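You operate a simulated robot arm through the tools that you are given. There is no shell and no other tool.

The job below is to be done with a simulated robot arm. You get a single attempt, and the scene is never put back.

## Task
Wind the film back, put that reel on its peg and load the 1921 reel.
Fine: wind back before the gate opens; gate shut at the end; the lamp stays on, the dials as they are. Where these are worked on the way, their far stop is far enough and under half their travel is too little: film gate.

The check looks at the end state, three seconds after you hand in, the way a careful person would. Anything else that was tipped, shoved, dropped, spilled or broken makes it a failure.

## Robot
A 6-joint arm with a two-finger parallel gripper, fixed in place. Base frame: the origin is at the foot of the arm, x ahead of it, y to its left, z up. Lengths are in cm, angles in degrees, forces in N, time in s.
With the tool pointing down near the work surface it reaches from about 24 to 58 cm from the base axis. Its first joint turns from -166.0 to 166.0 degrees. Payload 1.5 kg.
The TCP is the grasp point between the finger pads, 3 cm short of the fingertips. In the tool frame z runs along the fingers and y along their closing line. Largest opening 8 cm; finger width 1.7, thickness 1.2; the body of the gripper, 4 by 8.2 cm, starts 8 cm behind the TCP.
Orientation is that of the tool frame in the base frame, as a unit quaternion [w, x, y, z]. With the fingers straight down and closing along the base's y, the tool's x points along the base's -x, its y along +y and its z along -z.

## Interface
- The arm moves only by the tool arm_command. Its arguments are lists of equal length, an entry for each row: "xyz": the shift along the tool's x, y, z in m, a list of three; "rot": the turn, a rotation vector about the tool's x, y, z in degrees, a list of three. In form: {"xyz": [[x, y, z], ...], "rot": [[wx, wy, wz], ...]}. A call has 1 to 20 rows; each row shifts and turns the commanded pose from where the row before left it, along the tool's axes as they then stand. "jaw" is the gripper command, from -1 (shut) to 1 (fully open), values between in proportion, set as the call begins (left out, the last holds). Rows are played at 5 a second. More than 5 cm and 8.6 degrees between two rows, or a gripper value outside its range, and nothing of the call is played. Where a pose cannot be reached the arm comes as near as it can. A force on the tool above 40 N (or 10 N above the force at the start of the call, whichever is more), or a blocked arm, ends the call early, and 0.2 s more pass. The fingers move at their own pace (about 7.2 cm/s each) and stop on an object; they squeeze with about 30 N. The grip force told is the motor's: it shows also when the fingers shut on nothing. Time passes only in rows, and 0.2 s behind the last, so rows that do not move let the fingers close. The reply holds the time, the measured pose of the TCP, the force on the tool along the base axes, the opening and the grip force, in the units named above and with some noise, with the torque about the TCP (base axes, N m) and any sound that the robot's microphone picked up.
- Cameras (640 x 400 px; columns grow to the right, rows downward): "scene" is fixed at [6, 49.87, 59.61]; the picture's right is [-0.81, -0.59, 0.00], its down [-0.35, 0.48, -0.81] and it looks along [0.47, -0.65, -0.59] (base axes); focal length 339 px, centre (320, 200). "wrist" rides on the gripper at [7.2, -0.7, -12.2] in the tool frame; the picture's right is [0.09, 1.00, 0.00], its down [-0.84, 0.08, -0.54] and it looks along [-0.54, 0.05, 0.84] (tool axes); focal length 238 px, centre (320, 200). There is no depth. A picture from a camera that has moved, and an enlarged one, comes with that camera's place and axes in the base frame and with its lens. The place of the scene camera against the robot may be out by one fixed shift of up to 1.8 cm in any direction.
- get_image(camera): a new picture of that camera. It takes no simulated time.
- zoom(camera, box): a new picture of the part [left, top, right, bottom] of that camera's present view, enlarged. It takes no simulated time.
- job_done(): hands the job in; it is judged then, once.

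Nothing tells you positions but the pictures and the camera data. Unless the task says otherwise, let go and move clear before handing in.

The tools are called after "Request:" as a command line: name --argument value ..., lists and objects as JSON in quotes. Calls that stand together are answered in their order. arm_command: Moves the arm, as the interface text tells. Its arguments: {"type":"object","properties":{"xyz":{"type":"array"},"rot":{"type":"array"},"jaw":{"type":"number"}},"required":["xyz","rot"]} The other tools are called the same way: get_image (camera) takes a picture; zoom (camera, box) takes an enlarged picture of a part of a camera's view; job_done () hands the job in.

At the start:

```text
time: 0.0
tool_pos: [40.18, 11.94, 28.49]
orientation: [0.001, -0.001, 1.0, 0.001]
force: [0.5, -0.1, 0.6]
wrist_torque: [0.03, -0.06, -0.01]
finger_gap: 7.98
grasp_force: 0.1
```

scene: 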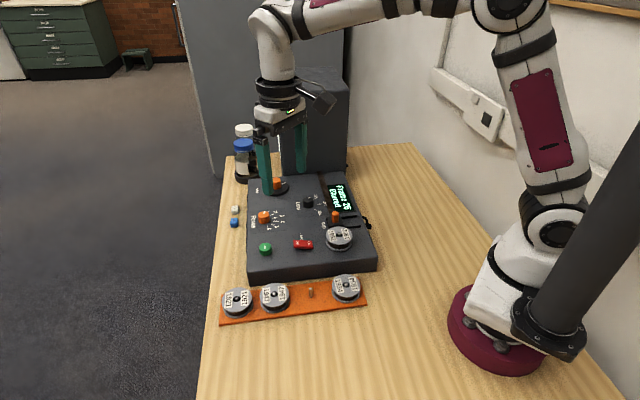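
wrist: 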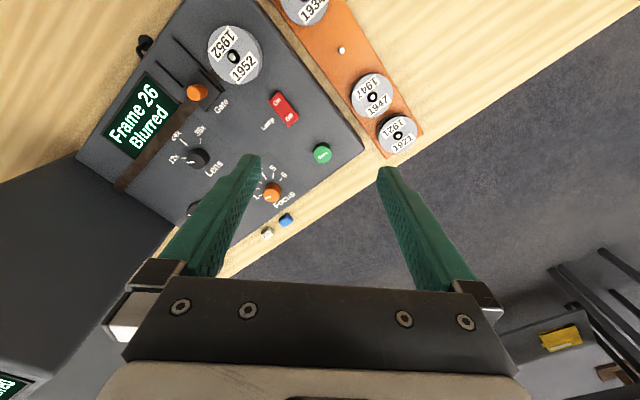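

I see a microfilm-reader console with a display, a gate slider, dials, a lamp switch and a mounted 1952 reel, and an orange rack with the reels 1921, 1947, an empty peg and 1934. I'll look closer before moving.

Request:
zoom --camera "scene" --box '[230, 160, 390, 260]'

Request:
zoom --camera "scene" --box '[210, 240, 390, 340]'

Request:
zoom --camera "wrist" --box '[80, 0, 280, 125]'

Request:
zoom --camera "wrist" --box '[150, 80, 350, 250]'

```text
4.00 times, centred on (310, 210) of scene
camera zoom: at [6.0, 49.87, 59.61], right [-0.81, -0.59, 0.0], down [-0.35, 0.48, -0.81], along [0.47, -0.65, -0.59], focal length 1356 px, centre (360, 160)
```

zoom: 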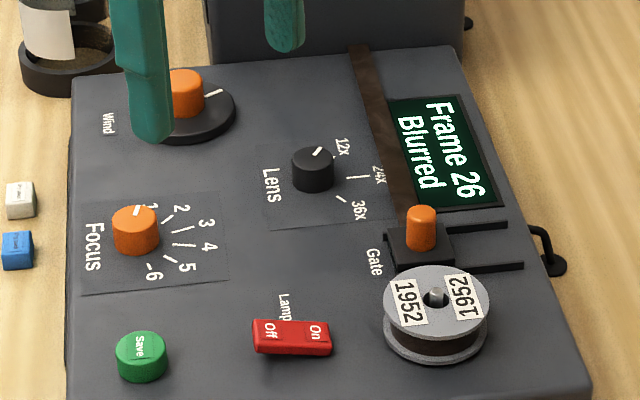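

```text
3.56 times, centred on (300, 290) of scene
camera zoom: at [6.0, 49.87, 59.61], right [-0.81, -0.59, 0.0], down [-0.35, 0.48, -0.81], along [0.47, -0.65, -0.59], focal length 1206 px, centre (391, -120)
```

zoom: 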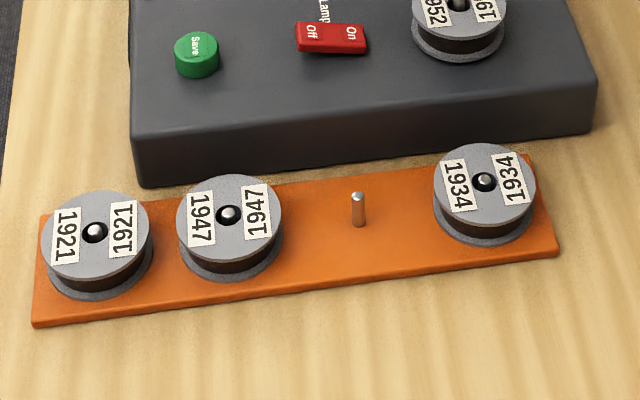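

```text
3.20 times, centred on (180, 62) of wrist
camera zoom: at [33.01, 11.15, 40.68], right [-0.09, 1.0, 0.0], down [0.84, 0.08, 0.54], along [0.54, 0.05, -0.84], focal length 763 px, centre (768, 640)
```

zoom: 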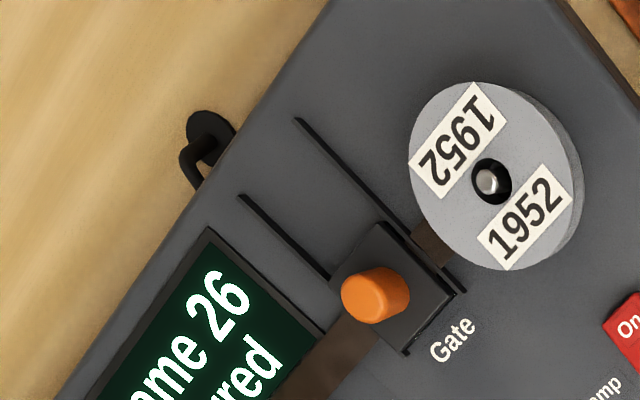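

```text
2.35 times, centred on (250, 165) of wrist
camera zoom: at [33.01, 11.15, 40.68], right [-0.09, 1.0, 0.0], down [0.84, 0.08, 0.54], along [0.54, 0.05, -0.84], focal length 561 px, centre (485, 282)
```

zoom: 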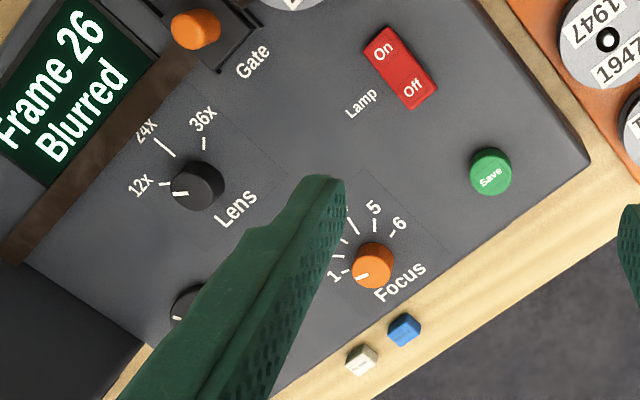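

The layout is clear enough, but the Wind crank at the far end of the console is partly hidden by a finger. I'll move the arm over to the side and up to view it, staying high.

Request:
arm_command --xyz '[[0, -0.03, -0.02], [0, -0.03, -0.02], [0, -0.03, 0], [0, -0.03, 0], [0, -0.03, 0], [0, -0.03, 0], [0, 0, 0]]' --rot '[[0, 0, 0], [0, 0, 0], [0, 0, 0], [0, 0, 0], [0, 0, 0], [0, 0, 0], [0, 0, 0]]'

Request:
get_image --camera "wrist"

Request:
get_image --camera "scene"

```text
time: 1.6
tool_pos: [40.04, -6.04, 32.43]
orientation: [0.0, -0.001, 1.0, 0.001]
force: [0.2, 0.6, 0.1]
wrist_torque: [0.01, -0.03, 0.0]
finger_gap: 8.01
grasp_force: 0.0
```

```text
taken
camera wrist: at [32.84, -6.71, 44.68], right [-0.09, 1.0, 0.0], down [0.84, 0.08, 0.54], along [0.54, 0.05, -0.84], focal length 238 px, centre (320, 200)
```

wrist: 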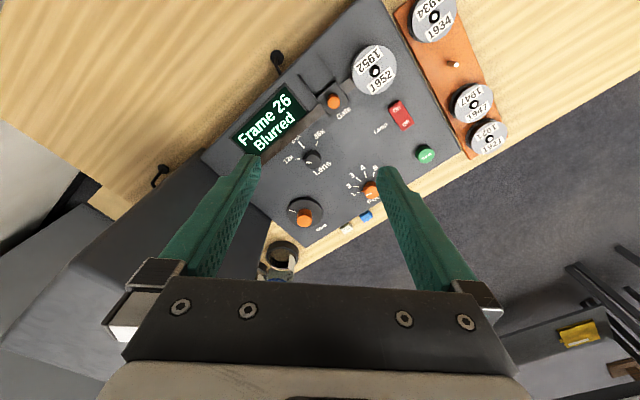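

```text
taken
```

scene: 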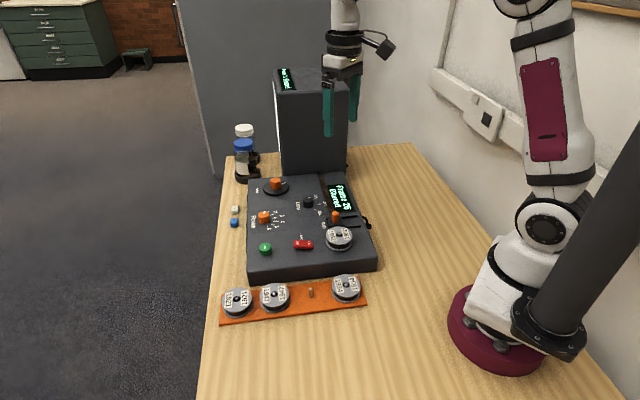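

Now everything, including the crank, is in view from both cameras. I'll zoom to measure feature positions.

Request:
zoom --camera "wrist" --box '[200, 80, 400, 260]'

Request:
zoom --camera "wrist" --box '[320, 0, 520, 180]'

Request:
zoom --camera "scene" --box '[225, 160, 385, 260]'

Request:
zoom --camera "scene" --box '[210, 40, 370, 200]'

```text
2.22 times, centred on (300, 170) of wrist
camera zoom: at [32.84, -6.71, 44.68], right [-0.09, 1.0, 0.0], down [0.84, 0.08, 0.54], along [0.54, 0.05, -0.84], focal length 530 px, centre (364, 267)
```

zoom: 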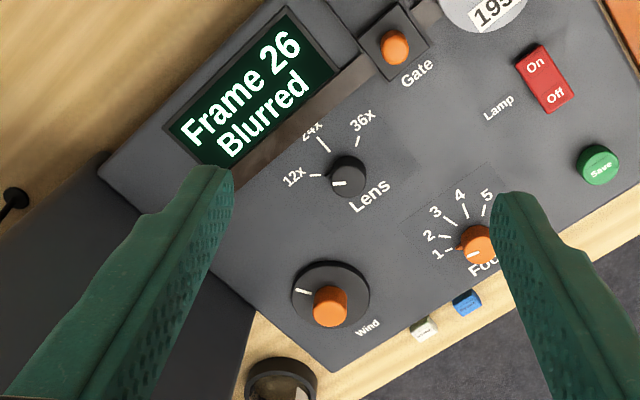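

```text
2.22 times, centred on (420, 90) of wrist
camera zoom: at [32.84, -6.71, 44.68], right [-0.09, 1.0, 0.0], down [0.84, 0.08, 0.54], along [0.54, 0.05, -0.84], focal length 530 px, centre (98, 444)
```

zoom: 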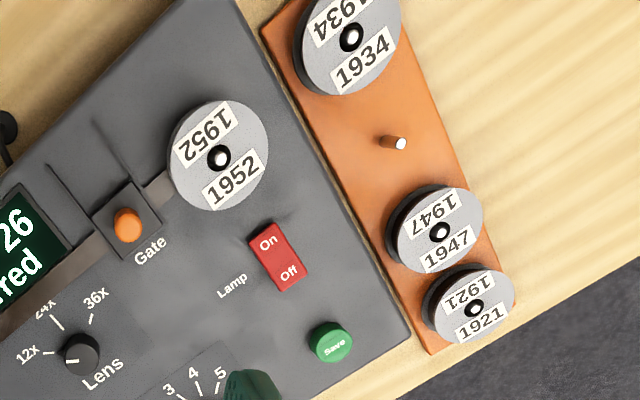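

```text
4.00 times, centred on (305, 210) of scene
camera zoom: at [6.0, 49.87, 59.61], right [-0.81, -0.59, 0.0], down [-0.35, 0.48, -0.81], along [0.47, -0.65, -0.59], focal length 1356 px, centre (380, 160)
```

zoom: 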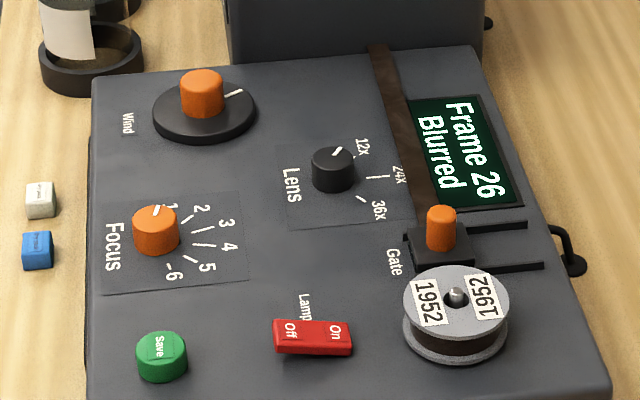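

```text
2.50 times, centred on (290, 120) of scene
camera zoom: at [6.0, 49.87, 59.61], right [-0.81, -0.59, 0.0], down [-0.35, 0.48, -0.81], along [0.47, -0.65, -0.59], focal length 848 px, centre (395, 400)
```

zoom: 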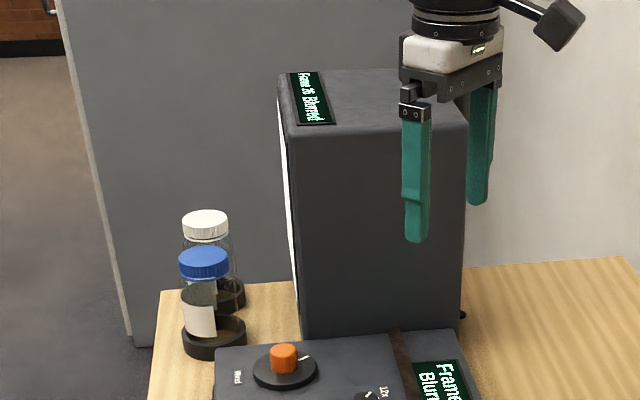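

The Wind control is an orange knob centred on a black disc near about (60, -7), with the tall screen box just beyond it. I'll approach slowly, staying high, to get a close view and to see how far the arm reaches.

Request:
arm_command --xyz '[[-0.03, -0.002, 0.016], [-0.03, -0.003, 0.016], [-0.03, -0.003, 0.016], [-0.03, -0.002, 0.016], [-0.02, 0, 0.01], [0, 0, 0]]' --rot '[[0, 0, 0], [0, 0, 0], [0, 0, 0], [0, 0, 0], [0, 0, 0], [0, 0, 0]]'

Request:
get_image --camera "wrist"

Request:
get_image --camera "scene"

```text
time: 3.0
tool_pos: [54.22, -7.1, 25.16]
orientation: [-0.001, 0.0, 1.0, 0.001]
force: [0.5, -0.2, -1.2]
wrist_torque: [0.01, -0.02, 0.01]
finger_gap: 8.0
grasp_force: 0.1
```

```text
taken
camera wrist: at [47.02, -7.76, 37.31], right [-0.09, 1.0, 0.0], down [0.84, 0.08, 0.54], along [0.54, 0.05, -0.84], focal length 238 px, centre (320, 200)
```

wrist: 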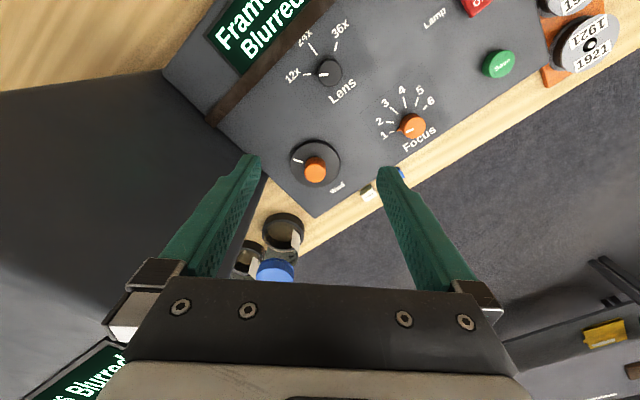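

```text
taken
```

scene: 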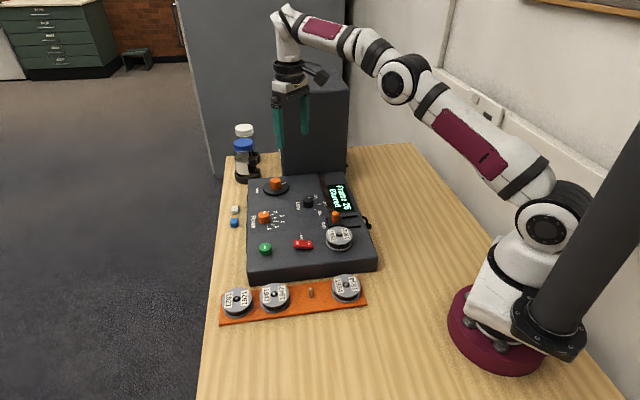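

Request:
zoom --camera "wrist" --box '[260, 110, 380, 220]'

Request:
zoom --camera "scene" --box '[230, 60, 370, 200]'

```text
3.64 times, centred on (320, 165) of wrist
camera zoom: at [47.02, -7.76, 37.31], right [-0.09, 1.0, 0.0], down [0.84, 0.08, 0.54], along [0.54, 0.05, -0.84], focal length 867 px, centre (320, 327)
```

zoom: 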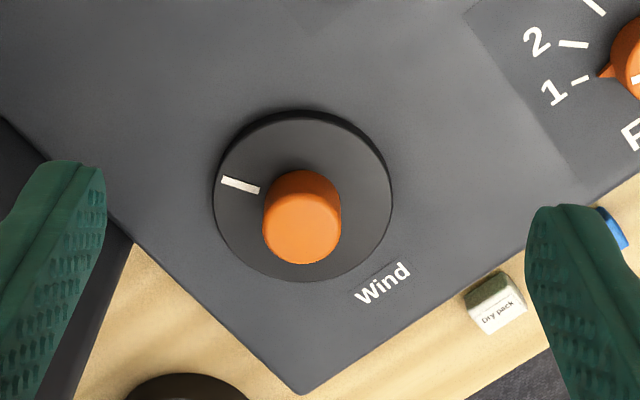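

```text
2.86 times, centred on (300, 130) of scene
camera zoom: at [6.0, 49.87, 59.61], right [-0.81, -0.59, 0.0], down [-0.35, 0.48, -0.81], along [0.47, -0.65, -0.59], focal length 969 px, centre (377, 400)
```

zoom: 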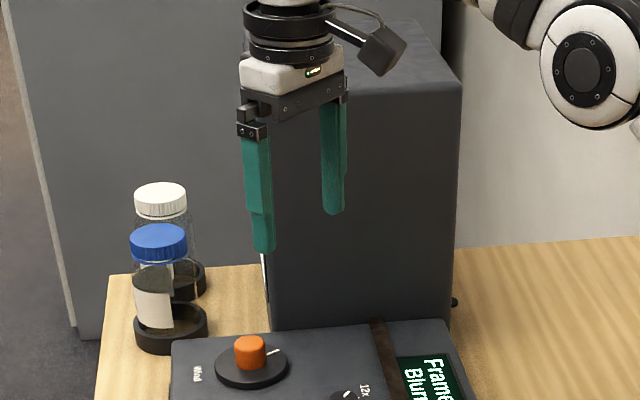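

The knob axis looks to be near (61.4, -7.1), at the edge of reach, with the box corner near (65.7, -14.6). I'll move out and down in steps to see whether a straight-down pose can be held there.

Request:
arm_command --xyz '[[-0.018, 0, 0.02], [-0.018, 0, 0.02], [-0.018, 0, 0.02], [-0.018, 0, 0.02], [0, 0, 0], [0, 0, 0]]' --rot '[[0, 0, 0], [0, 0, 0], [0, 0, 0], [0, 0, 0], [0, 0, 0], [0, 0, 0]]'

Request:
get_image --camera "wrist"

Request:
get_image --camera "scene"

```text
time: 4.4
tool_pos: [57.12, -5.08, 15.68]
orientation: [0.0, 0.001, 1.0, 0.001]
force: [0.1, -0.6, 0.7]
wrist_torque: [0.02, 0.01, 0.0]
finger_gap: 8.01
grasp_force: 0.0
out of reach, approached as far as the arm can: row 1, 2, 3, 4
```

```text
taken
camera wrist: at [49.95, -5.84, 27.91], right [-0.09, 1.0, 0.0], down [0.84, 0.08, 0.54], along [0.54, 0.05, -0.84], focal length 238 px, centre (320, 200)
```

wrist: 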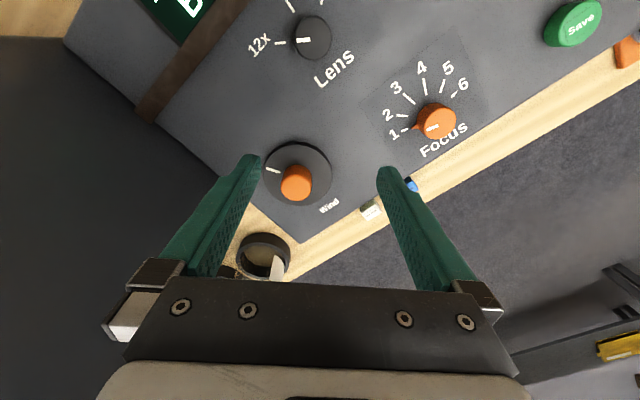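

```text
taken
```

scene: 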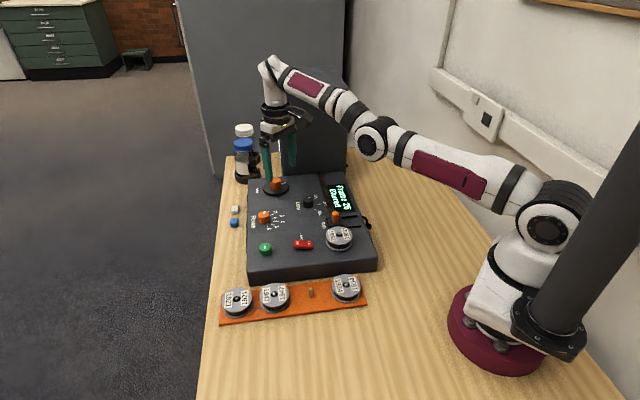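

Straight down, the arm tops out at about 57 cm radius, so the tool will need to tilt outward for the knob. I'll measure the knob more closely from this nearer view first.

Request:
zoom --camera "wrist" --box '[250, 130, 350, 220]'

Request:
zoom --camera "scene" --box '[230, 50, 350, 200]'

```text
4.44 times, centred on (300, 175) of wrist
camera zoom: at [49.95, -5.84, 27.91], right [-0.09, 1.0, 0.0], down [0.84, 0.08, 0.54], along [0.54, 0.05, -0.84], focal length 1059 px, centre (409, 311)
```

zoom: 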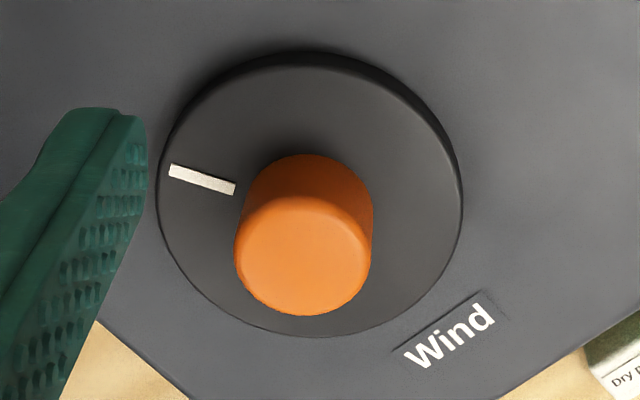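

```text
2.67 times, centred on (290, 125) of scene
camera zoom: at [6.0, 49.87, 59.61], right [-0.81, -0.59, 0.0], down [-0.35, 0.48, -0.81], along [0.47, -0.65, -0.59], focal length 904 px, centre (400, 400)
```

zoom: 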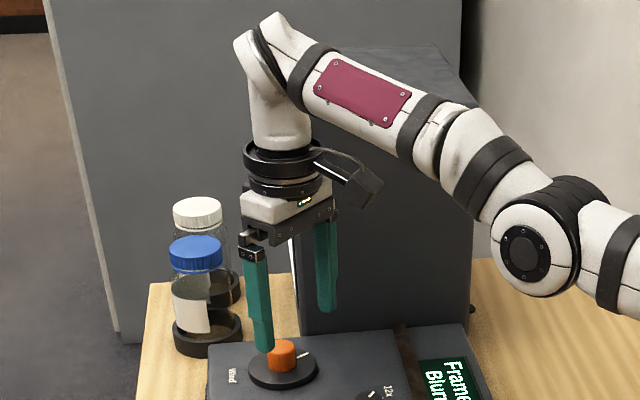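

The knob axis is at about (61.4, -7.1), the disc top near z 5.9 and the knob top near z 8.4. I'll pull back a little to a clearly reachable pose so I know the commanded pose, then tilt the tool outward.

Request:
arm_command --xyz '[[0.03, 0, 0], [0.03, 0, 0], [0.01, 0, 0], [0, 0, 0]]' --rot '[[0, 0, 0], [0, 0, 0], [0, 0, 0], [0, 0, 0]]'

```text
time: 5.4
tool_pos: [56.79, -5.55, 16.57]
orientation: [-0.001, 0.0, 1.0, 0.001]
force: [0.1, 0.5, 0.0]
wrist_torque: [0.02, -0.01, 0.01]
finger_gap: 8.02
grasp_force: 0.1
out of reach, approached as far as the arm can: row 1, 2, 3
```

Request:
arm_command --xyz '[[0, 0, 0], [0, 0, 0], [0, 0, 0]]' --rot '[[0, 0, 0], [0, 0, 0], [0, 0, 0]]'

```text
time: 6.2
tool_pos: [56.96, -5.44, 16.65]
orientation: [-0.002, 0.0, 1.0, 0.002]
force: [0.0, -0.1, -0.8]
wrist_torque: [-0.02, 0.02, 0.01]
finger_gap: 8.0
grasp_force: 0.1
```

The arm seems to be close to full extension, where inward moves are poorly resolved. I'll lift and retract together to get out of it.

Request:
arm_command --xyz '[[0.01, 0, -0.03], [0.02, 0, -0.03], [0.02, 0, -0.02], [0, 0, 0]]' --rot '[[0, 0, 0], [0, 0, 0], [0, 0, 0], [0, 0, 0]]'

Request:
get_image --camera "scene"

```text
time: 7.2
tool_pos: [54.83, -6.07, 24.64]
orientation: [-0.001, 0.0, 1.0, 0.001]
force: [0.1, 0.3, -0.1]
wrist_torque: [0.01, 0.03, 0.01]
finger_gap: 8.01
grasp_force: 0.0
out of reach, approached as far as the arm can: row 1, 2, 3
```

```text
taken
```

scene: 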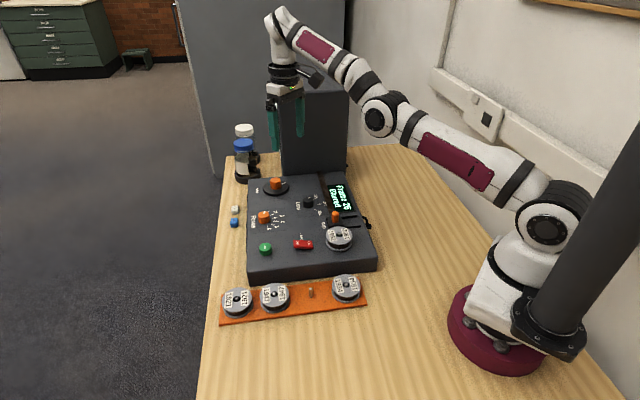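

Request:
arm_command --xyz '[[0.04, 0, 0], [0, 0, 0], [0, 0, 0]]' --rot '[[0, 0, 0], [0, 0, 0], [0, 0, 0]]'

```text
time: 8.0
tool_pos: [54.79, -6.14, 24.91]
orientation: [-0.001, 0.0, 1.0, 0.001]
force: [0.0, 0.4, -0.3]
wrist_torque: [0.0, 0.0, -0.01]
finger_gap: 7.96
grasp_force: 0.0
out of reach, approached as far as the arm can: row 1
```

Request:
arm_command --xyz '[[0, 0, 0], [0, 0, 0], [0, 0, 0]]' --rot '[[0, -4, 0], [0, -4, 0], [0, 0, 0]]'

Request:
get_image --camera "scene"

```text
time: 8.8
tool_pos: [57.51, -6.52, 26.2]
orientation: [0.069, -0.001, 0.998, 0.001]
force: [-0.6, 0.0, 0.2]
wrist_torque: [-0.01, -0.03, 0.0]
finger_gap: 8.01
grasp_force: 0.0
out of reach, approached as far as the arm can: row 1, 2
```

```text
taken
```

scene: 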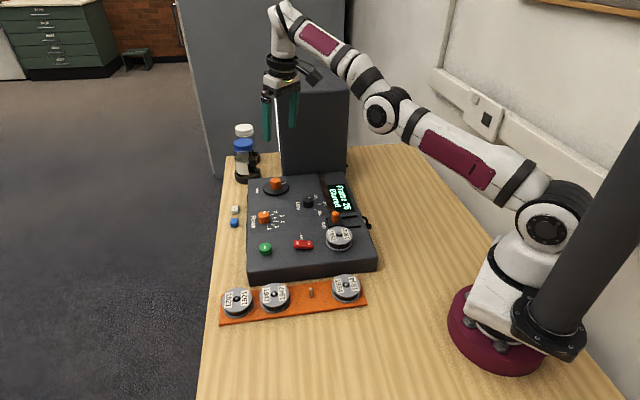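

The tool is now tilted about 8° but the wrist is still at the edge of its reach sphere. I'll try a straight-down move, which should bend the elbow and bring it back inside.

Request:
arm_command --xyz '[[0.006, 0, 0.04], [0.006, 0, 0.03], [0, 0, 0]]' --rot '[[0, 0, 0], [0, 0, 0], [0, 0, 0]]'

```text
time: 9.6
tool_pos: [59.38, -6.86, 19.79]
orientation: [0.07, 0.0, 0.998, 0.0]
force: [-0.4, 0.0, -0.5]
wrist_torque: [-0.02, 0.0, -0.03]
finger_gap: 7.98
grasp_force: 0.1
out of reach, approached as far as the arm can: row 1, 2
```

The elbow looks to have slipped onto the wrong side of its straight position. I'll rise and then tilt the tool inward, which should bring the elbow back through straight.

Request:
arm_command --xyz '[[-0.006, 0, -0.04], [-0.006, 0, -0.04], [0, 0, 0], [0, 0, 0], [0, 0, 0], [0, 0, 0], [0, 0, 0]]' --rot '[[0, 0, 0], [0, 0, 0], [0, 7, 0], [0, 7, 0], [0, 7, 0], [0, 7, 0], [0, 0, 0]]'

Request:
get_image --camera "scene"

```text
time: 11.2
tool_pos: [50.51, -0.21, 23.01]
orientation: [-0.127, -0.001, 0.992, -0.001]
force: [0.6, 0.3, 0.5]
wrist_torque: [0.02, 0.01, 0.03]
finger_gap: 8.0
grasp_force: 0.1
out of reach, approached as far as the arm can: row 1, 2, 3, 4, 5, 6
```

```text
taken
```

scene: 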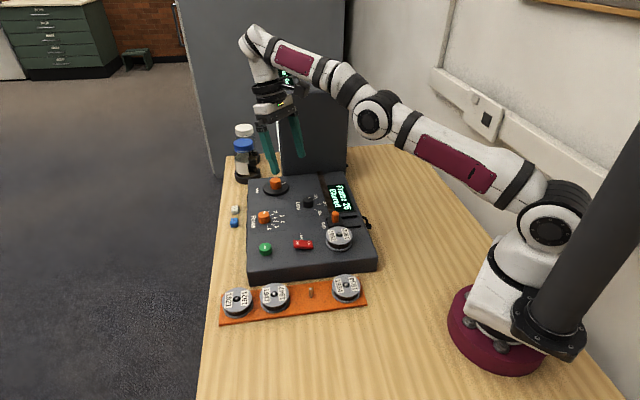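

Request:
arm_command --xyz '[[0.029, 0, 0.0076], [0.029, 0, 0.0076], [0, 0, 0]]' --rot '[[0, 0, 0], [0, 0, 0], [0, 0, 0]]'

Request:
get_image --camera "scene"

```text
time: 12.0
tool_pos: [44.56, -0.33, 23.08]
orientation: [-0.142, 0.0, 0.99, 0.001]
force: [0.1, 0.1, -0.2]
wrist_torque: [0.01, 0.01, 0.0]
finger_gap: 7.98
grasp_force: 0.1
```

```text
taken
```

scene: 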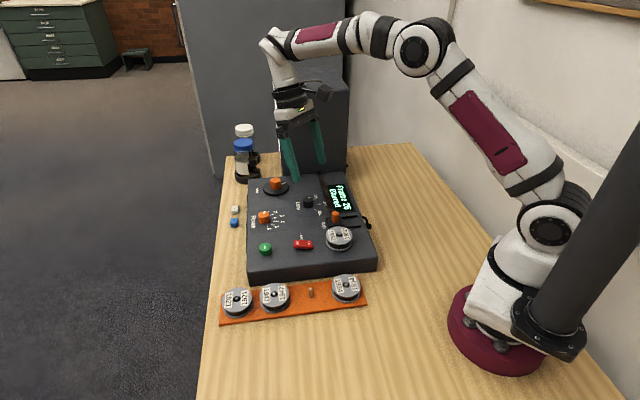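

The elbow is free again and in its normal bend. Now, well inside reach, I'll tilt the tool 25° outward with a yaw that points at the knob.

Request:
arm_command --xyz '[[0, 0, 0], [0, 0, 0], [0, 0, 0], [0, 0, 0], [0, 0, 0], [0, 0, 0], [0, 0, 0], [0, 0, 0]]' --rot '[[0, -6.9, 0], [0, -6.9, 0], [0, -6.9, 0], [0, -6.9, 0], [0, -6.9, 0], [0, -6.9, 0], [2.79, 0, 5.98], [0, 0, 0]]'

Request:
get_image --camera "wrist"

Request:
get_image --camera "scene"

```text
time: 13.8
tool_pos: [44.49, -0.34, 23.06]
orientation: [0.215, 0.057, 0.975, -0.012]
force: [0.2, -0.6, -0.2]
wrist_torque: [-0.03, 0.0, 0.01]
finger_gap: 8.0
grasp_force: 0.1
```

```text
taken
camera wrist: at [32.83, 0.37, 31.14], right [0.03, 1.0, -0.04], down [0.54, 0.01, 0.84], along [0.84, -0.05, -0.53], focal length 238 px, centre (320, 200)
```

wrist: 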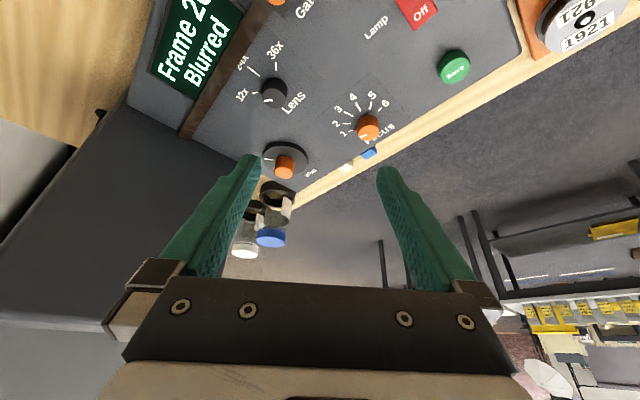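

```text
taken
```

scene: 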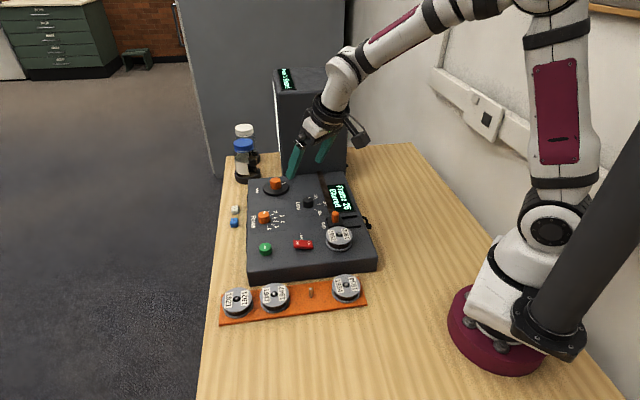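

The tilt works cleanly. Now I'll approach in a straight line to a point just above the Wind knob.

Request:
arm_command --xyz '[[-0.01736, -0.00684, 0.02016], [-0.01736, -0.00684, 0.02016], [-0.01736, -0.00684, 0.02016], [-0.01736, -0.00684, 0.02016], [-0.01736, -0.00684, 0.02016], [-0.01736, -0.00684, 0.02016], [-0.01736, -0.00684, 0.02016], [0, 0, 0]]' --rot '[[0, 0, 0], [0, 0, 0], [0, 0, 0], [0, 0, 0], [0, 0, 0], [0, 0, 0], [0, 0, 0], [0, 0, 0]]'

Request:
get_image --camera "wrist"

Request:
zoom --camera "scene" --box '[200, 60, 400, 220]'

```text
time: 15.6
tool_pos: [61.08, -7.15, 15.4]
orientation: [0.216, 0.056, 0.975, -0.012]
force: [-0.3, 0.2, 0.2]
wrist_torque: [0.02, -0.01, 0.0]
finger_gap: 8.01
grasp_force: 0.0
```

```text
taken
camera wrist: at [49.39, -6.51, 23.44], right [0.03, 1.0, -0.04], down [0.54, 0.02, 0.84], along [0.84, -0.05, -0.53], focal length 238 px, centre (320, 200)
```

wrist: 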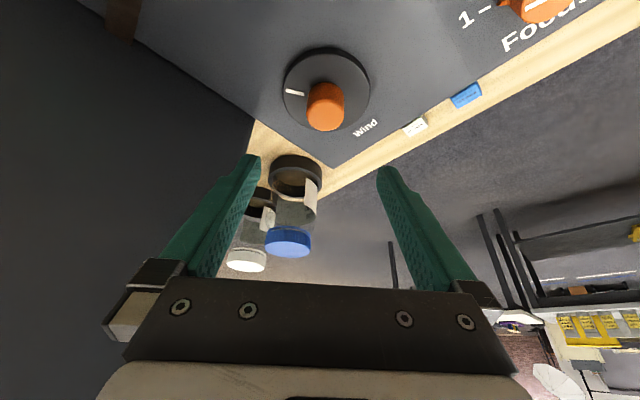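

```text
2.50 times, centred on (300, 140) of scene
camera zoom: at [6.0, 49.87, 59.61], right [-0.81, -0.59, 0.0], down [-0.35, 0.48, -0.81], along [0.47, -0.65, -0.59], focal length 848 px, centre (370, 350)
```

zoom: 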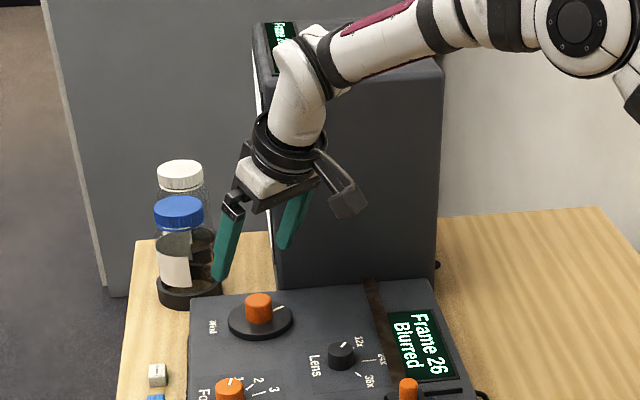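

Request:
zoom --camera "wrist" --box '[270, 35, 390, 145]'

```text
3.64 times, centred on (330, 90) of wrist
camera zoom: at [49.39, -6.51, 23.44], right [0.03, 1.0, -0.04], down [0.54, 0.02, 0.84], along [0.84, -0.05, -0.53], focal length 867 px, centre (284, 600)
```

zoom: 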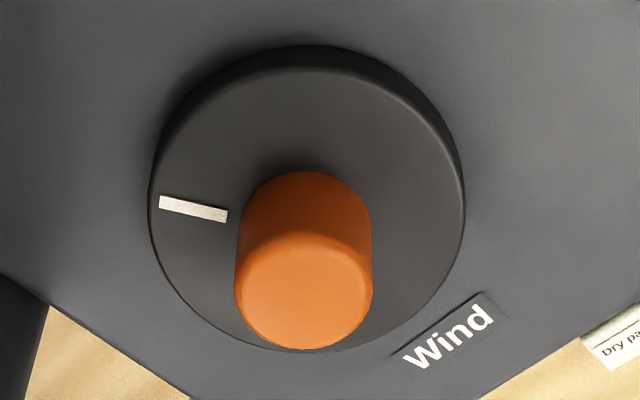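

The knob axis from this view is about (61.1, -7.1), consistent with before. I'll descend around the knob with the fingers open, keeping the tips just above the disc.

Request:
arm_command --xyz '[[0.0062, 0.0001, 0.01045], [0.0062, 0.0001, 0.01045], [0.0062, 0.0001, 0.01045], [0.0062, 0.0001, 0.01045], [0.0031, 0.0001, 0.0052], [0, 0, 0]]' --rot '[[0, 0, 0], [0, 0, 0], [0, 0, 0], [0, 0, 0], [0, 0, 0], [0, 0, 0]]'

Request:
get_image --camera "wrist"

Request:
zoom --camera "scene" --box '[230, 110, 370, 220]'

```text
time: 17.0
tool_pos: [60.4, -6.83, 10.16]
orientation: [0.215, 0.056, 0.975, -0.012]
force: [0.8, 0.0, -0.3]
wrist_torque: [-0.02, -0.02, 0.03]
finger_gap: 8.01
grasp_force: 0.2
```

```text
taken
camera wrist: at [48.73, -6.18, 18.07], right [0.03, 1.0, -0.04], down [0.54, 0.02, 0.84], along [0.84, -0.05, -0.53], focal length 238 px, centre (320, 200)
```

wrist: 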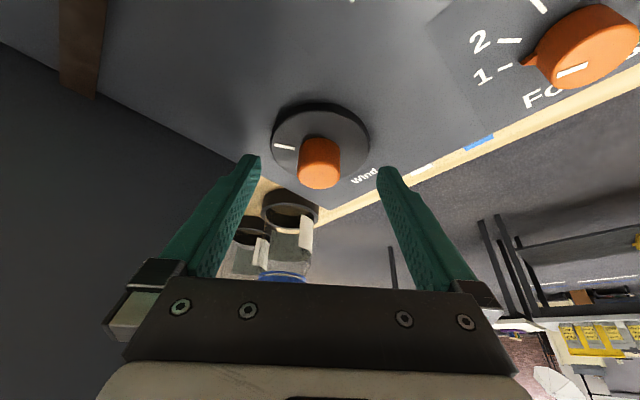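

```text
3.64 times, centred on (300, 165) of scene
camera zoom: at [6.0, 49.87, 59.61], right [-0.81, -0.59, 0.0], down [-0.35, 0.48, -0.81], along [0.47, -0.65, -0.59], focal length 1233 px, centre (393, 327)
```

zoom: 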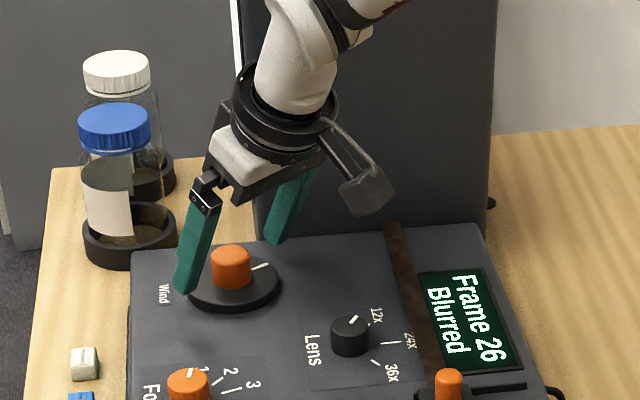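

The knob is centred between the fingers. I'll go down slightly more and close on it.

Request:
arm_command --xyz '[[0.0031, -0.001, 0.0069], [0, 0, 0]]' --rot '[[0, 0, 0], [0, 0, 0]]'

Request:
arm_command --xyz '[[0, 0, 0], [0, 0, 0], [0, 0, 0]]' --rot '[[0, 0, 0], [0, 0, 0], [0, 0, 0]]' --jaw -1

Request:
get_image --camera "wrist"

Request:
zoom --camera "scene" --box '[230, 110, 370, 220]'

```text
time: 17.6
tool_pos: [60.33, -6.84, 9.26]
orientation: [0.216, 0.055, 0.975, -0.011]
force: [-0.3, 0.2, 0.7]
wrist_torque: [0.02, 0.0, 0.0]
finger_gap: 8.02
grasp_force: 0.1
```

```text
time: 18.4
tool_pos: [60.42, -6.83, 9.28]
orientation: [0.215, 0.057, 0.975, -0.013]
force: [-1.4, -7.8, 0.8]
wrist_torque: [-0.14, 0.03, -0.09]
finger_gap: 2.92
grasp_force: 36.3
```

```text
taken
camera wrist: at [48.73, -6.25, 17.28], right [0.03, 1.0, -0.04], down [0.54, 0.02, 0.84], along [0.84, -0.05, -0.53], focal length 238 px, centre (320, 200)
```

wrist: 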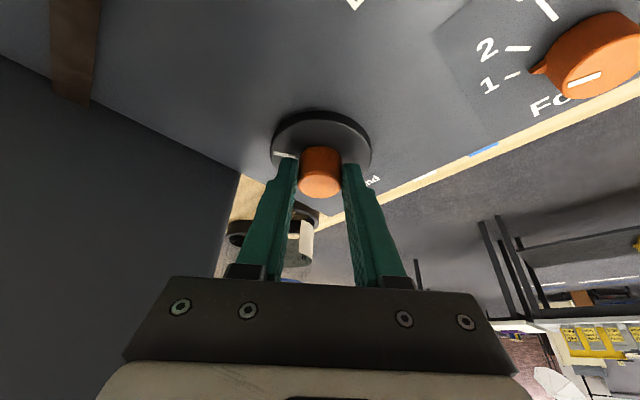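

```text
3.64 times, centred on (300, 165) of scene
camera zoom: at [6.0, 49.87, 59.61], right [-0.81, -0.59, 0.0], down [-0.35, 0.48, -0.81], along [0.47, -0.65, -0.59], focal length 1233 px, centre (393, 327)
```

zoom: 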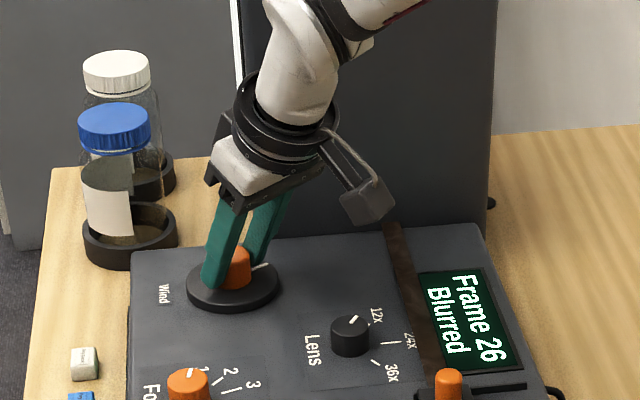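

The knob is gripped (2.92 cm wide). I'll try a small counter-clockwise turn about the knob's vertical axis and watch the frame counter.

Request:
arm_command --xyz '[[0, -0.00096, 0], [0, -0.00096, 0], [0, -0.00096, 0], [0, 0, 0]]' --rot '[[-3.356, 0, -7.262], [-3.356, 0, -7.262], [-3.356, 0, -7.262], [0, 0, 0]]'

Request:
zoom --camera "scene" --box '[230, 110, 370, 220]'

Request:
get_image --camera "wrist"

```text
time: 19.4
tool_pos: [60.36, -7.45, 9.31]
orientation: [0.216, -0.148, 0.965, 0.032]
force: [24.0, -25.6, -9.5]
wrist_torque: [-0.36, -0.72, -0.42]
finger_gap: 2.9
grasp_force: 39.0
```

```text
3.64 times, centred on (300, 165) of scene
camera zoom: at [6.0, 49.87, 59.61], right [-0.81, -0.59, 0.0], down [-0.35, 0.48, -0.81], along [0.47, -0.65, -0.59], focal length 1233 px, centre (393, 327)
```

zoom: 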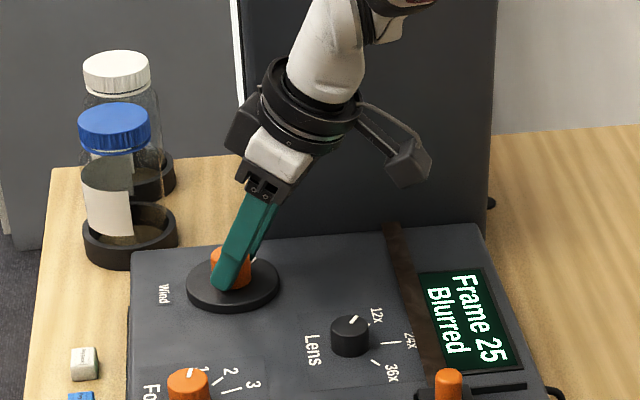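

```text
taken
camera wrist: at [49.42, -11.52, 17.3], right [-0.38, 0.92, -0.04], down [0.48, 0.23, 0.85], along [0.79, 0.3, -0.53], focal length 238 px, centre (320, 200)
```

wrist: 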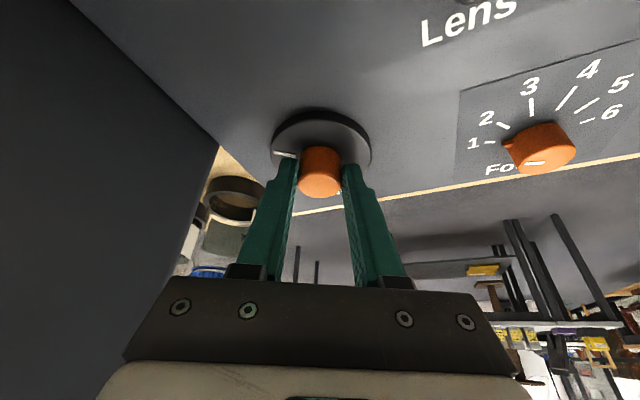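

Counter-clockwise counts down (26 → 25 for 24°). The side load shows my pivot is slightly off, so I'll nudge towards the knob axis and see the force fall.

Request:
arm_command --xyz '[[-0.0009, -0.0019, 0.0004], [0, 0, 0]]' --rot '[[0, 0, 0], [0, 0, 0]]'

```text
time: 20.0
tool_pos: [60.35, -7.35, 9.38]
orientation: [0.213, -0.147, 0.965, 0.033]
force: [-18.7, -13.3, 21.5]
wrist_torque: [-0.47, 0.39, -0.12]
finger_gap: 2.92
grasp_force: 38.8
```

Request:
arm_command --xyz '[[0.00063, -0.00097, -0.00085], [0, 0, 0]]' --rot '[[0, 0, 0], [0, 0, 0]]'

```text
time: 20.6
tool_pos: [60.42, -7.47, 9.31]
orientation: [0.213, -0.149, 0.965, 0.033]
force: [12.7, 7.2, -2.8]
wrist_torque: [0.12, -0.52, -0.01]
finger_gap: 2.91
grasp_force: 38.5
```

Request:
arm_command --xyz '[[0, -0.00134, 0], [0, -0.00134, 0], [0, 0, 0]]' --rot '[[-3.356, 0, -7.262], [-3.356, 0, -7.262], [0, 0, 0]]'

Request:
zoom --camera "scene" --box '[230, 110, 370, 220]'

```text
time: 21.4
tool_pos: [60.41, -7.82, 9.25]
orientation: [0.206, -0.282, 0.935, 0.063]
force: [27.1, 19.9, -4.3]
wrist_torque: [0.46, -0.7, 0.06]
finger_gap: 2.91
grasp_force: 38.8
```

```text
3.64 times, centred on (300, 165) of scene
camera zoom: at [6.0, 49.87, 59.61], right [-0.81, -0.59, 0.0], down [-0.35, 0.48, -0.81], along [0.47, -0.65, -0.59], focal length 1233 px, centre (393, 327)
```

zoom: 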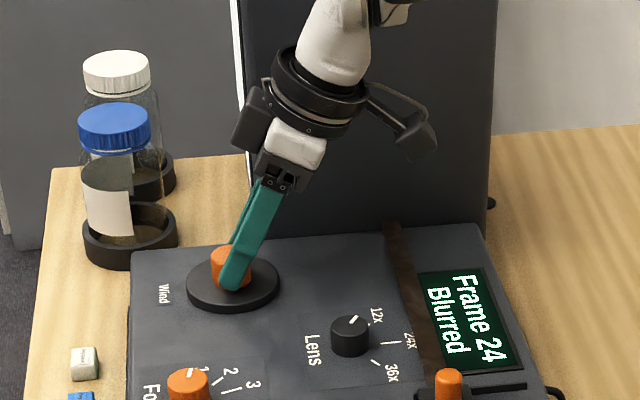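

Frame 24 after 40°. I'll release, swing back around the knob with the fingers parted, and check the position before regripping.

Request:
arm_command --xyz '[[0, 0, 0], [0, 0, 0], [0, 0, 0]]' --rot '[[0, 0, 0], [0, 0, 0], [0, 0, 0]]' --jaw 0.3

Request:
arm_command --xyz '[[-9e-05, 0.00138, 4e-05], [-9e-05, 0.00138, 4e-05], [-9e-05, 0.00138, 4e-05], [-9e-05, 0.00138, 4e-05], [-9e-05, 0.00138, 4e-05], [-9e-05, 0.00138, 4e-05], [-9e-05, 0.00138, 4e-05], [-9e-05, 0.00138, 4e-05], [-9e-05, 0.00138, 4e-05], [-9e-05, 0.00138, 4e-05], [-9e-05, 0.00138, 4e-05], [0, 0, 0]]' --rot '[[3.44, 0, 7.444], [3.44, 0, 7.444], [3.44, 0, 7.444], [3.44, 0, 7.444], [3.44, 0, 7.444], [3.44, 0, 7.444], [3.44, 0, 7.444], [3.44, 0, 7.444], [3.44, 0, 7.444], [3.44, 0, 7.444], [3.44, 0, 7.444], [0, 0, 0]]'

Request:
get_image --camera "wrist"

Request:
zoom --camera "scene" --box '[210, 80, 370, 220]'

```text
time: 22.2
tool_pos: [60.42, -8.0, 9.3]
orientation: [0.207, -0.28, 0.935, 0.061]
force: [-0.3, -0.6, -0.2]
wrist_torque: [0.01, 0.0, -0.05]
finger_gap: 5.19
grasp_force: 0.1
```

```text
time: 24.8
tool_pos: [60.78, -6.4, 9.37]
orientation: [0.188, 0.465, 0.859, -0.101]
force: [0.3, -0.4, 1.1]
wrist_torque: [0.04, 0.01, -0.02]
finger_gap: 5.21
grasp_force: 0.1
```

```text
taken
camera wrist: at [53.83, 2.99, 17.4], right [0.79, 0.61, -0.04], down [0.35, -0.4, 0.84], along [0.5, -0.68, -0.54], focal length 238 px, centre (320, 200)
```

wrist: 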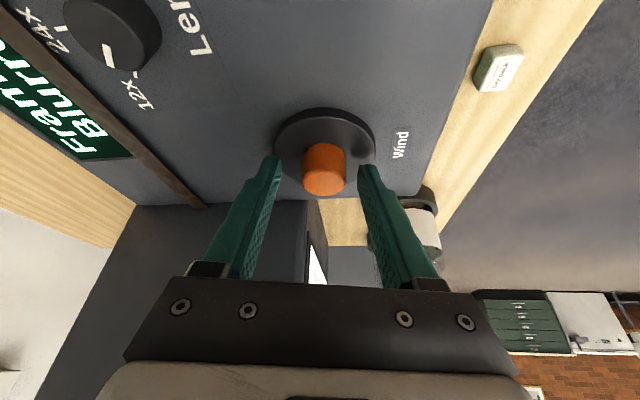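

```text
2.86 times, centred on (290, 150) of scene
camera zoom: at [6.0, 49.87, 59.61], right [-0.81, -0.59, 0.0], down [-0.35, 0.48, -0.81], along [0.47, -0.65, -0.59], focal length 969 px, centre (406, 343)
```

zoom: 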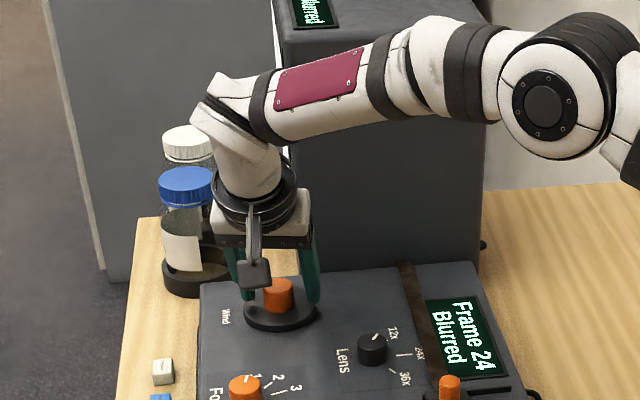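

The knob stays well centred after swinging back. Now I'll regrip and turn counter-clockwise in segments, watching the force.

Request:
arm_command --xyz '[[0, 0, 0], [0, 0, 0], [0, 0, 0]]' --rot '[[0, 0, 0], [0, 0, 0], [0, 0, 0]]' --jaw -1

Request:
arm_command --xyz '[[-9e-05, -0.00139, 4e-05], [-9e-05, -0.00139, 4e-05], [-9e-05, -0.00139, 4e-05], [0, 0, 0]]' --rot '[[-3.482, 0, -7.535], [-3.482, 0, -7.535], [-3.482, 0, -7.535], [0, 0, 0]]'

```text
time: 25.6
tool_pos: [60.89, -6.14, 9.44]
orientation: [0.193, 0.462, 0.86, -0.1]
force: [4.4, 1.7, -1.9]
wrist_torque: [0.37, 0.16, -0.01]
finger_gap: 2.9
grasp_force: 39.1
stopped in row 3: the force on the tool passed its limit at 42 N (the readings are from after the stop); the commanded pose is now the measured one
```

```text
time: 26.6
tool_pos: [60.69, -6.44, 9.43]
orientation: [0.211, 0.265, 0.939, -0.057]
force: [6.9, 5.8, -4.7]
wrist_torque: [0.31, -0.36, -0.37]
finger_gap: 2.88
grasp_force: 39.4
```

Request:
arm_command --xyz '[[-9e-05, -0.00139, 4e-05], [-9e-05, -0.00139, 4e-05], [-9e-05, -0.00139, 4e-05], [-9e-05, -0.00139, 4e-05], [0, 0, 0]]' --rot '[[-3.482, 0, -7.535], [-3.482, 0, -7.535], [-3.482, 0, -7.535], [-3.482, 0, -7.535], [0, 0, 0]]'

Request:
zoom --camera "scene" --box '[210, 80, 370, 220]'

```text
time: 27.8
tool_pos: [60.4, -7.04, 9.49]
orientation: [0.217, -0.014, 0.976, 0.004]
force: [-4.3, -6.6, -10.2]
wrist_torque: [-0.05, -0.26, -0.32]
finger_gap: 2.9
grasp_force: 38.9
```

```text
2.86 times, centred on (290, 150) of scene
camera zoom: at [6.0, 49.87, 59.61], right [-0.81, -0.59, 0.0], down [-0.35, 0.48, -0.81], along [0.47, -0.65, -0.59], focal length 969 px, centre (406, 343)
```

zoom: 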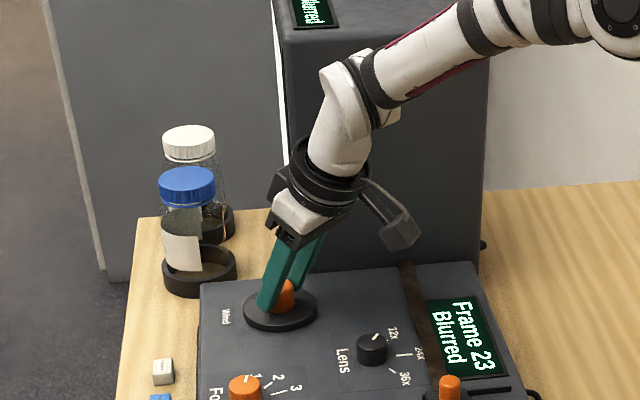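

Request:
get_image --camera "wrist"

Request:
zoom --camera "scene" --box '[250, 160, 310, 210]'

```text
taken
camera wrist: at [48.78, -8.11, 17.44], right [-0.11, 0.99, -0.04], down [0.53, 0.09, 0.85], along [0.84, 0.08, -0.53], focal length 238 px, centre (320, 200)
```

wrist: 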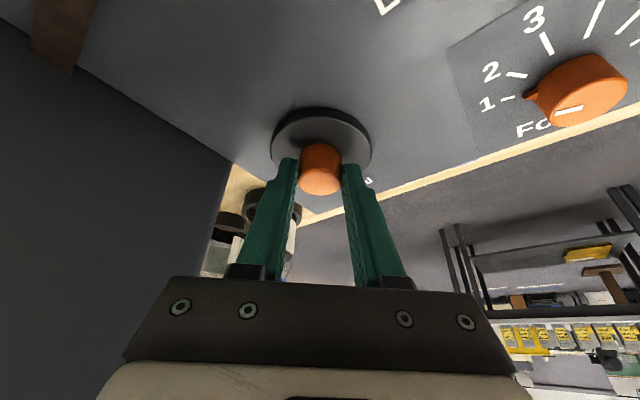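

```text
8.00 times, centred on (280, 185) of scene
camera zoom: at [6.0, 49.87, 59.61], right [-0.81, -0.59, 0.0], down [-0.35, 0.48, -0.81], along [0.47, -0.65, -0.59], focal length 2712 px, centre (640, 320)
```

zoom: 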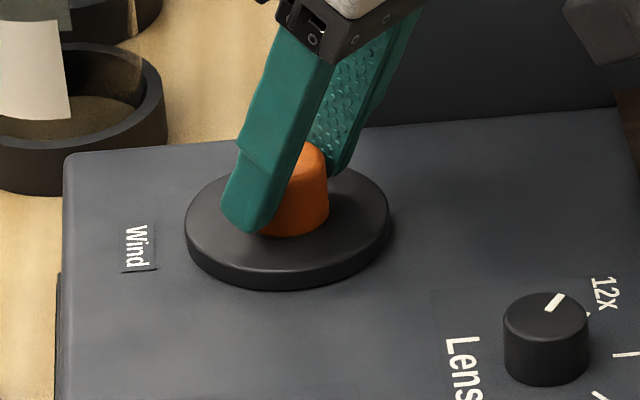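

Request:
arm_command --xyz '[[-9e-05, -0.00139, 4e-05], [-9e-05, -0.00139, 4e-05], [-9e-05, -0.00139, 4e-05], [-9e-05, -0.00139, 4e-05], [-9e-05, -0.00139, 4e-05], [0, 0, 0]]' --rot '[[-3.482, 0, -7.535], [-3.482, 0, -7.535], [-3.482, 0, -7.535], [-3.482, 0, -7.535], [-3.482, 0, -7.535], [0, 0, 0]]'

Request:
zoom --camera "scene" --box '[210, 80, 370, 220]'

```text
time: 29.2
tool_pos: [60.78, -7.71, 9.52]
orientation: [0.204, -0.361, 0.907, 0.079]
force: [5.1, -6.8, -1.7]
wrist_torque: [0.21, -0.44, -0.62]
finger_gap: 2.9
grasp_force: 38.8
```

```text
2.86 times, centred on (290, 150) of scene
camera zoom: at [6.0, 49.87, 59.61], right [-0.81, -0.59, 0.0], down [-0.35, 0.48, -0.81], along [0.47, -0.65, -0.59], focal length 969 px, centre (406, 343)
```

zoom: 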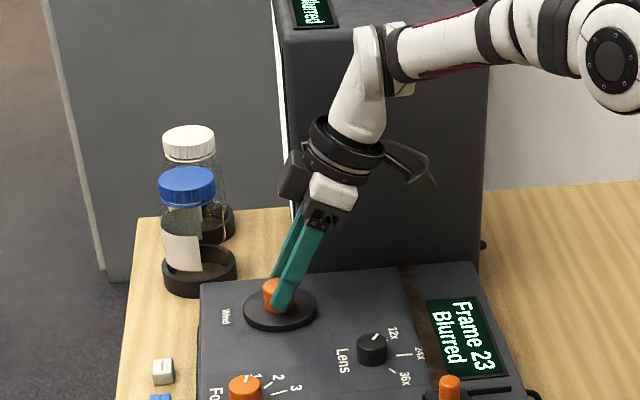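

Request:
zoom --camera "scene" --box '[250, 160, 310, 210]'

Request:
get_image --camera "wrist"

```text
8.00 times, centred on (280, 185) of scene
camera zoom: at [6.0, 49.87, 59.61], right [-0.81, -0.59, 0.0], down [-0.35, 0.48, -0.81], along [0.47, -0.65, -0.59], focal length 2712 px, centre (640, 320)
```

zoom: 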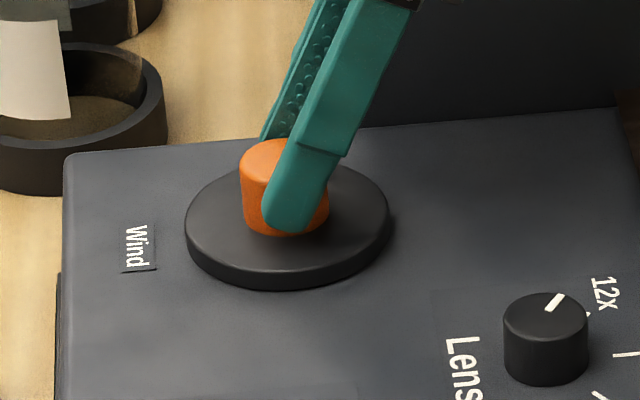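

```text
taken
camera wrist: at [52.67, -16.24, 17.54], right [-0.74, 0.67, -0.04], down [0.33, 0.42, 0.85], along [0.58, 0.61, -0.53], focal length 238 px, centre (320, 200)
```

wrist: 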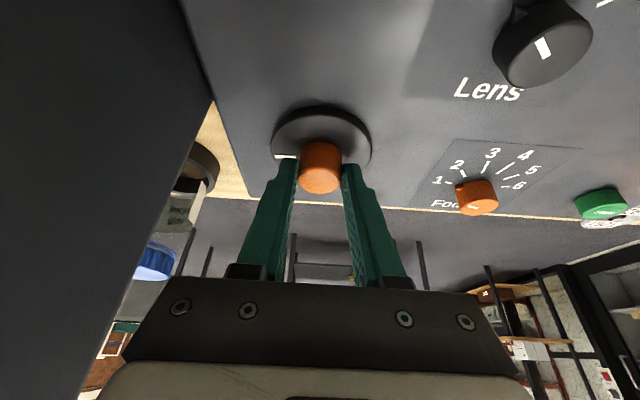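

The grip has slipped: the white mark shows the knob turned less than the gripper. I'll look closer at the mark.

Request:
zoom --camera "wrist" --box '[260, 90, 380, 210]'

```text
3.33 times, centred on (320, 150) of wrist
camera zoom: at [52.67, -16.24, 17.54], right [-0.74, 0.67, -0.04], down [0.33, 0.42, 0.85], along [0.58, 0.61, -0.53], focal length 794 px, centre (320, 367)
```

zoom: 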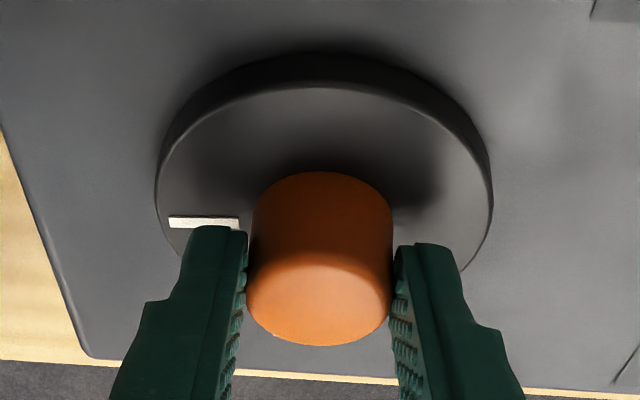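

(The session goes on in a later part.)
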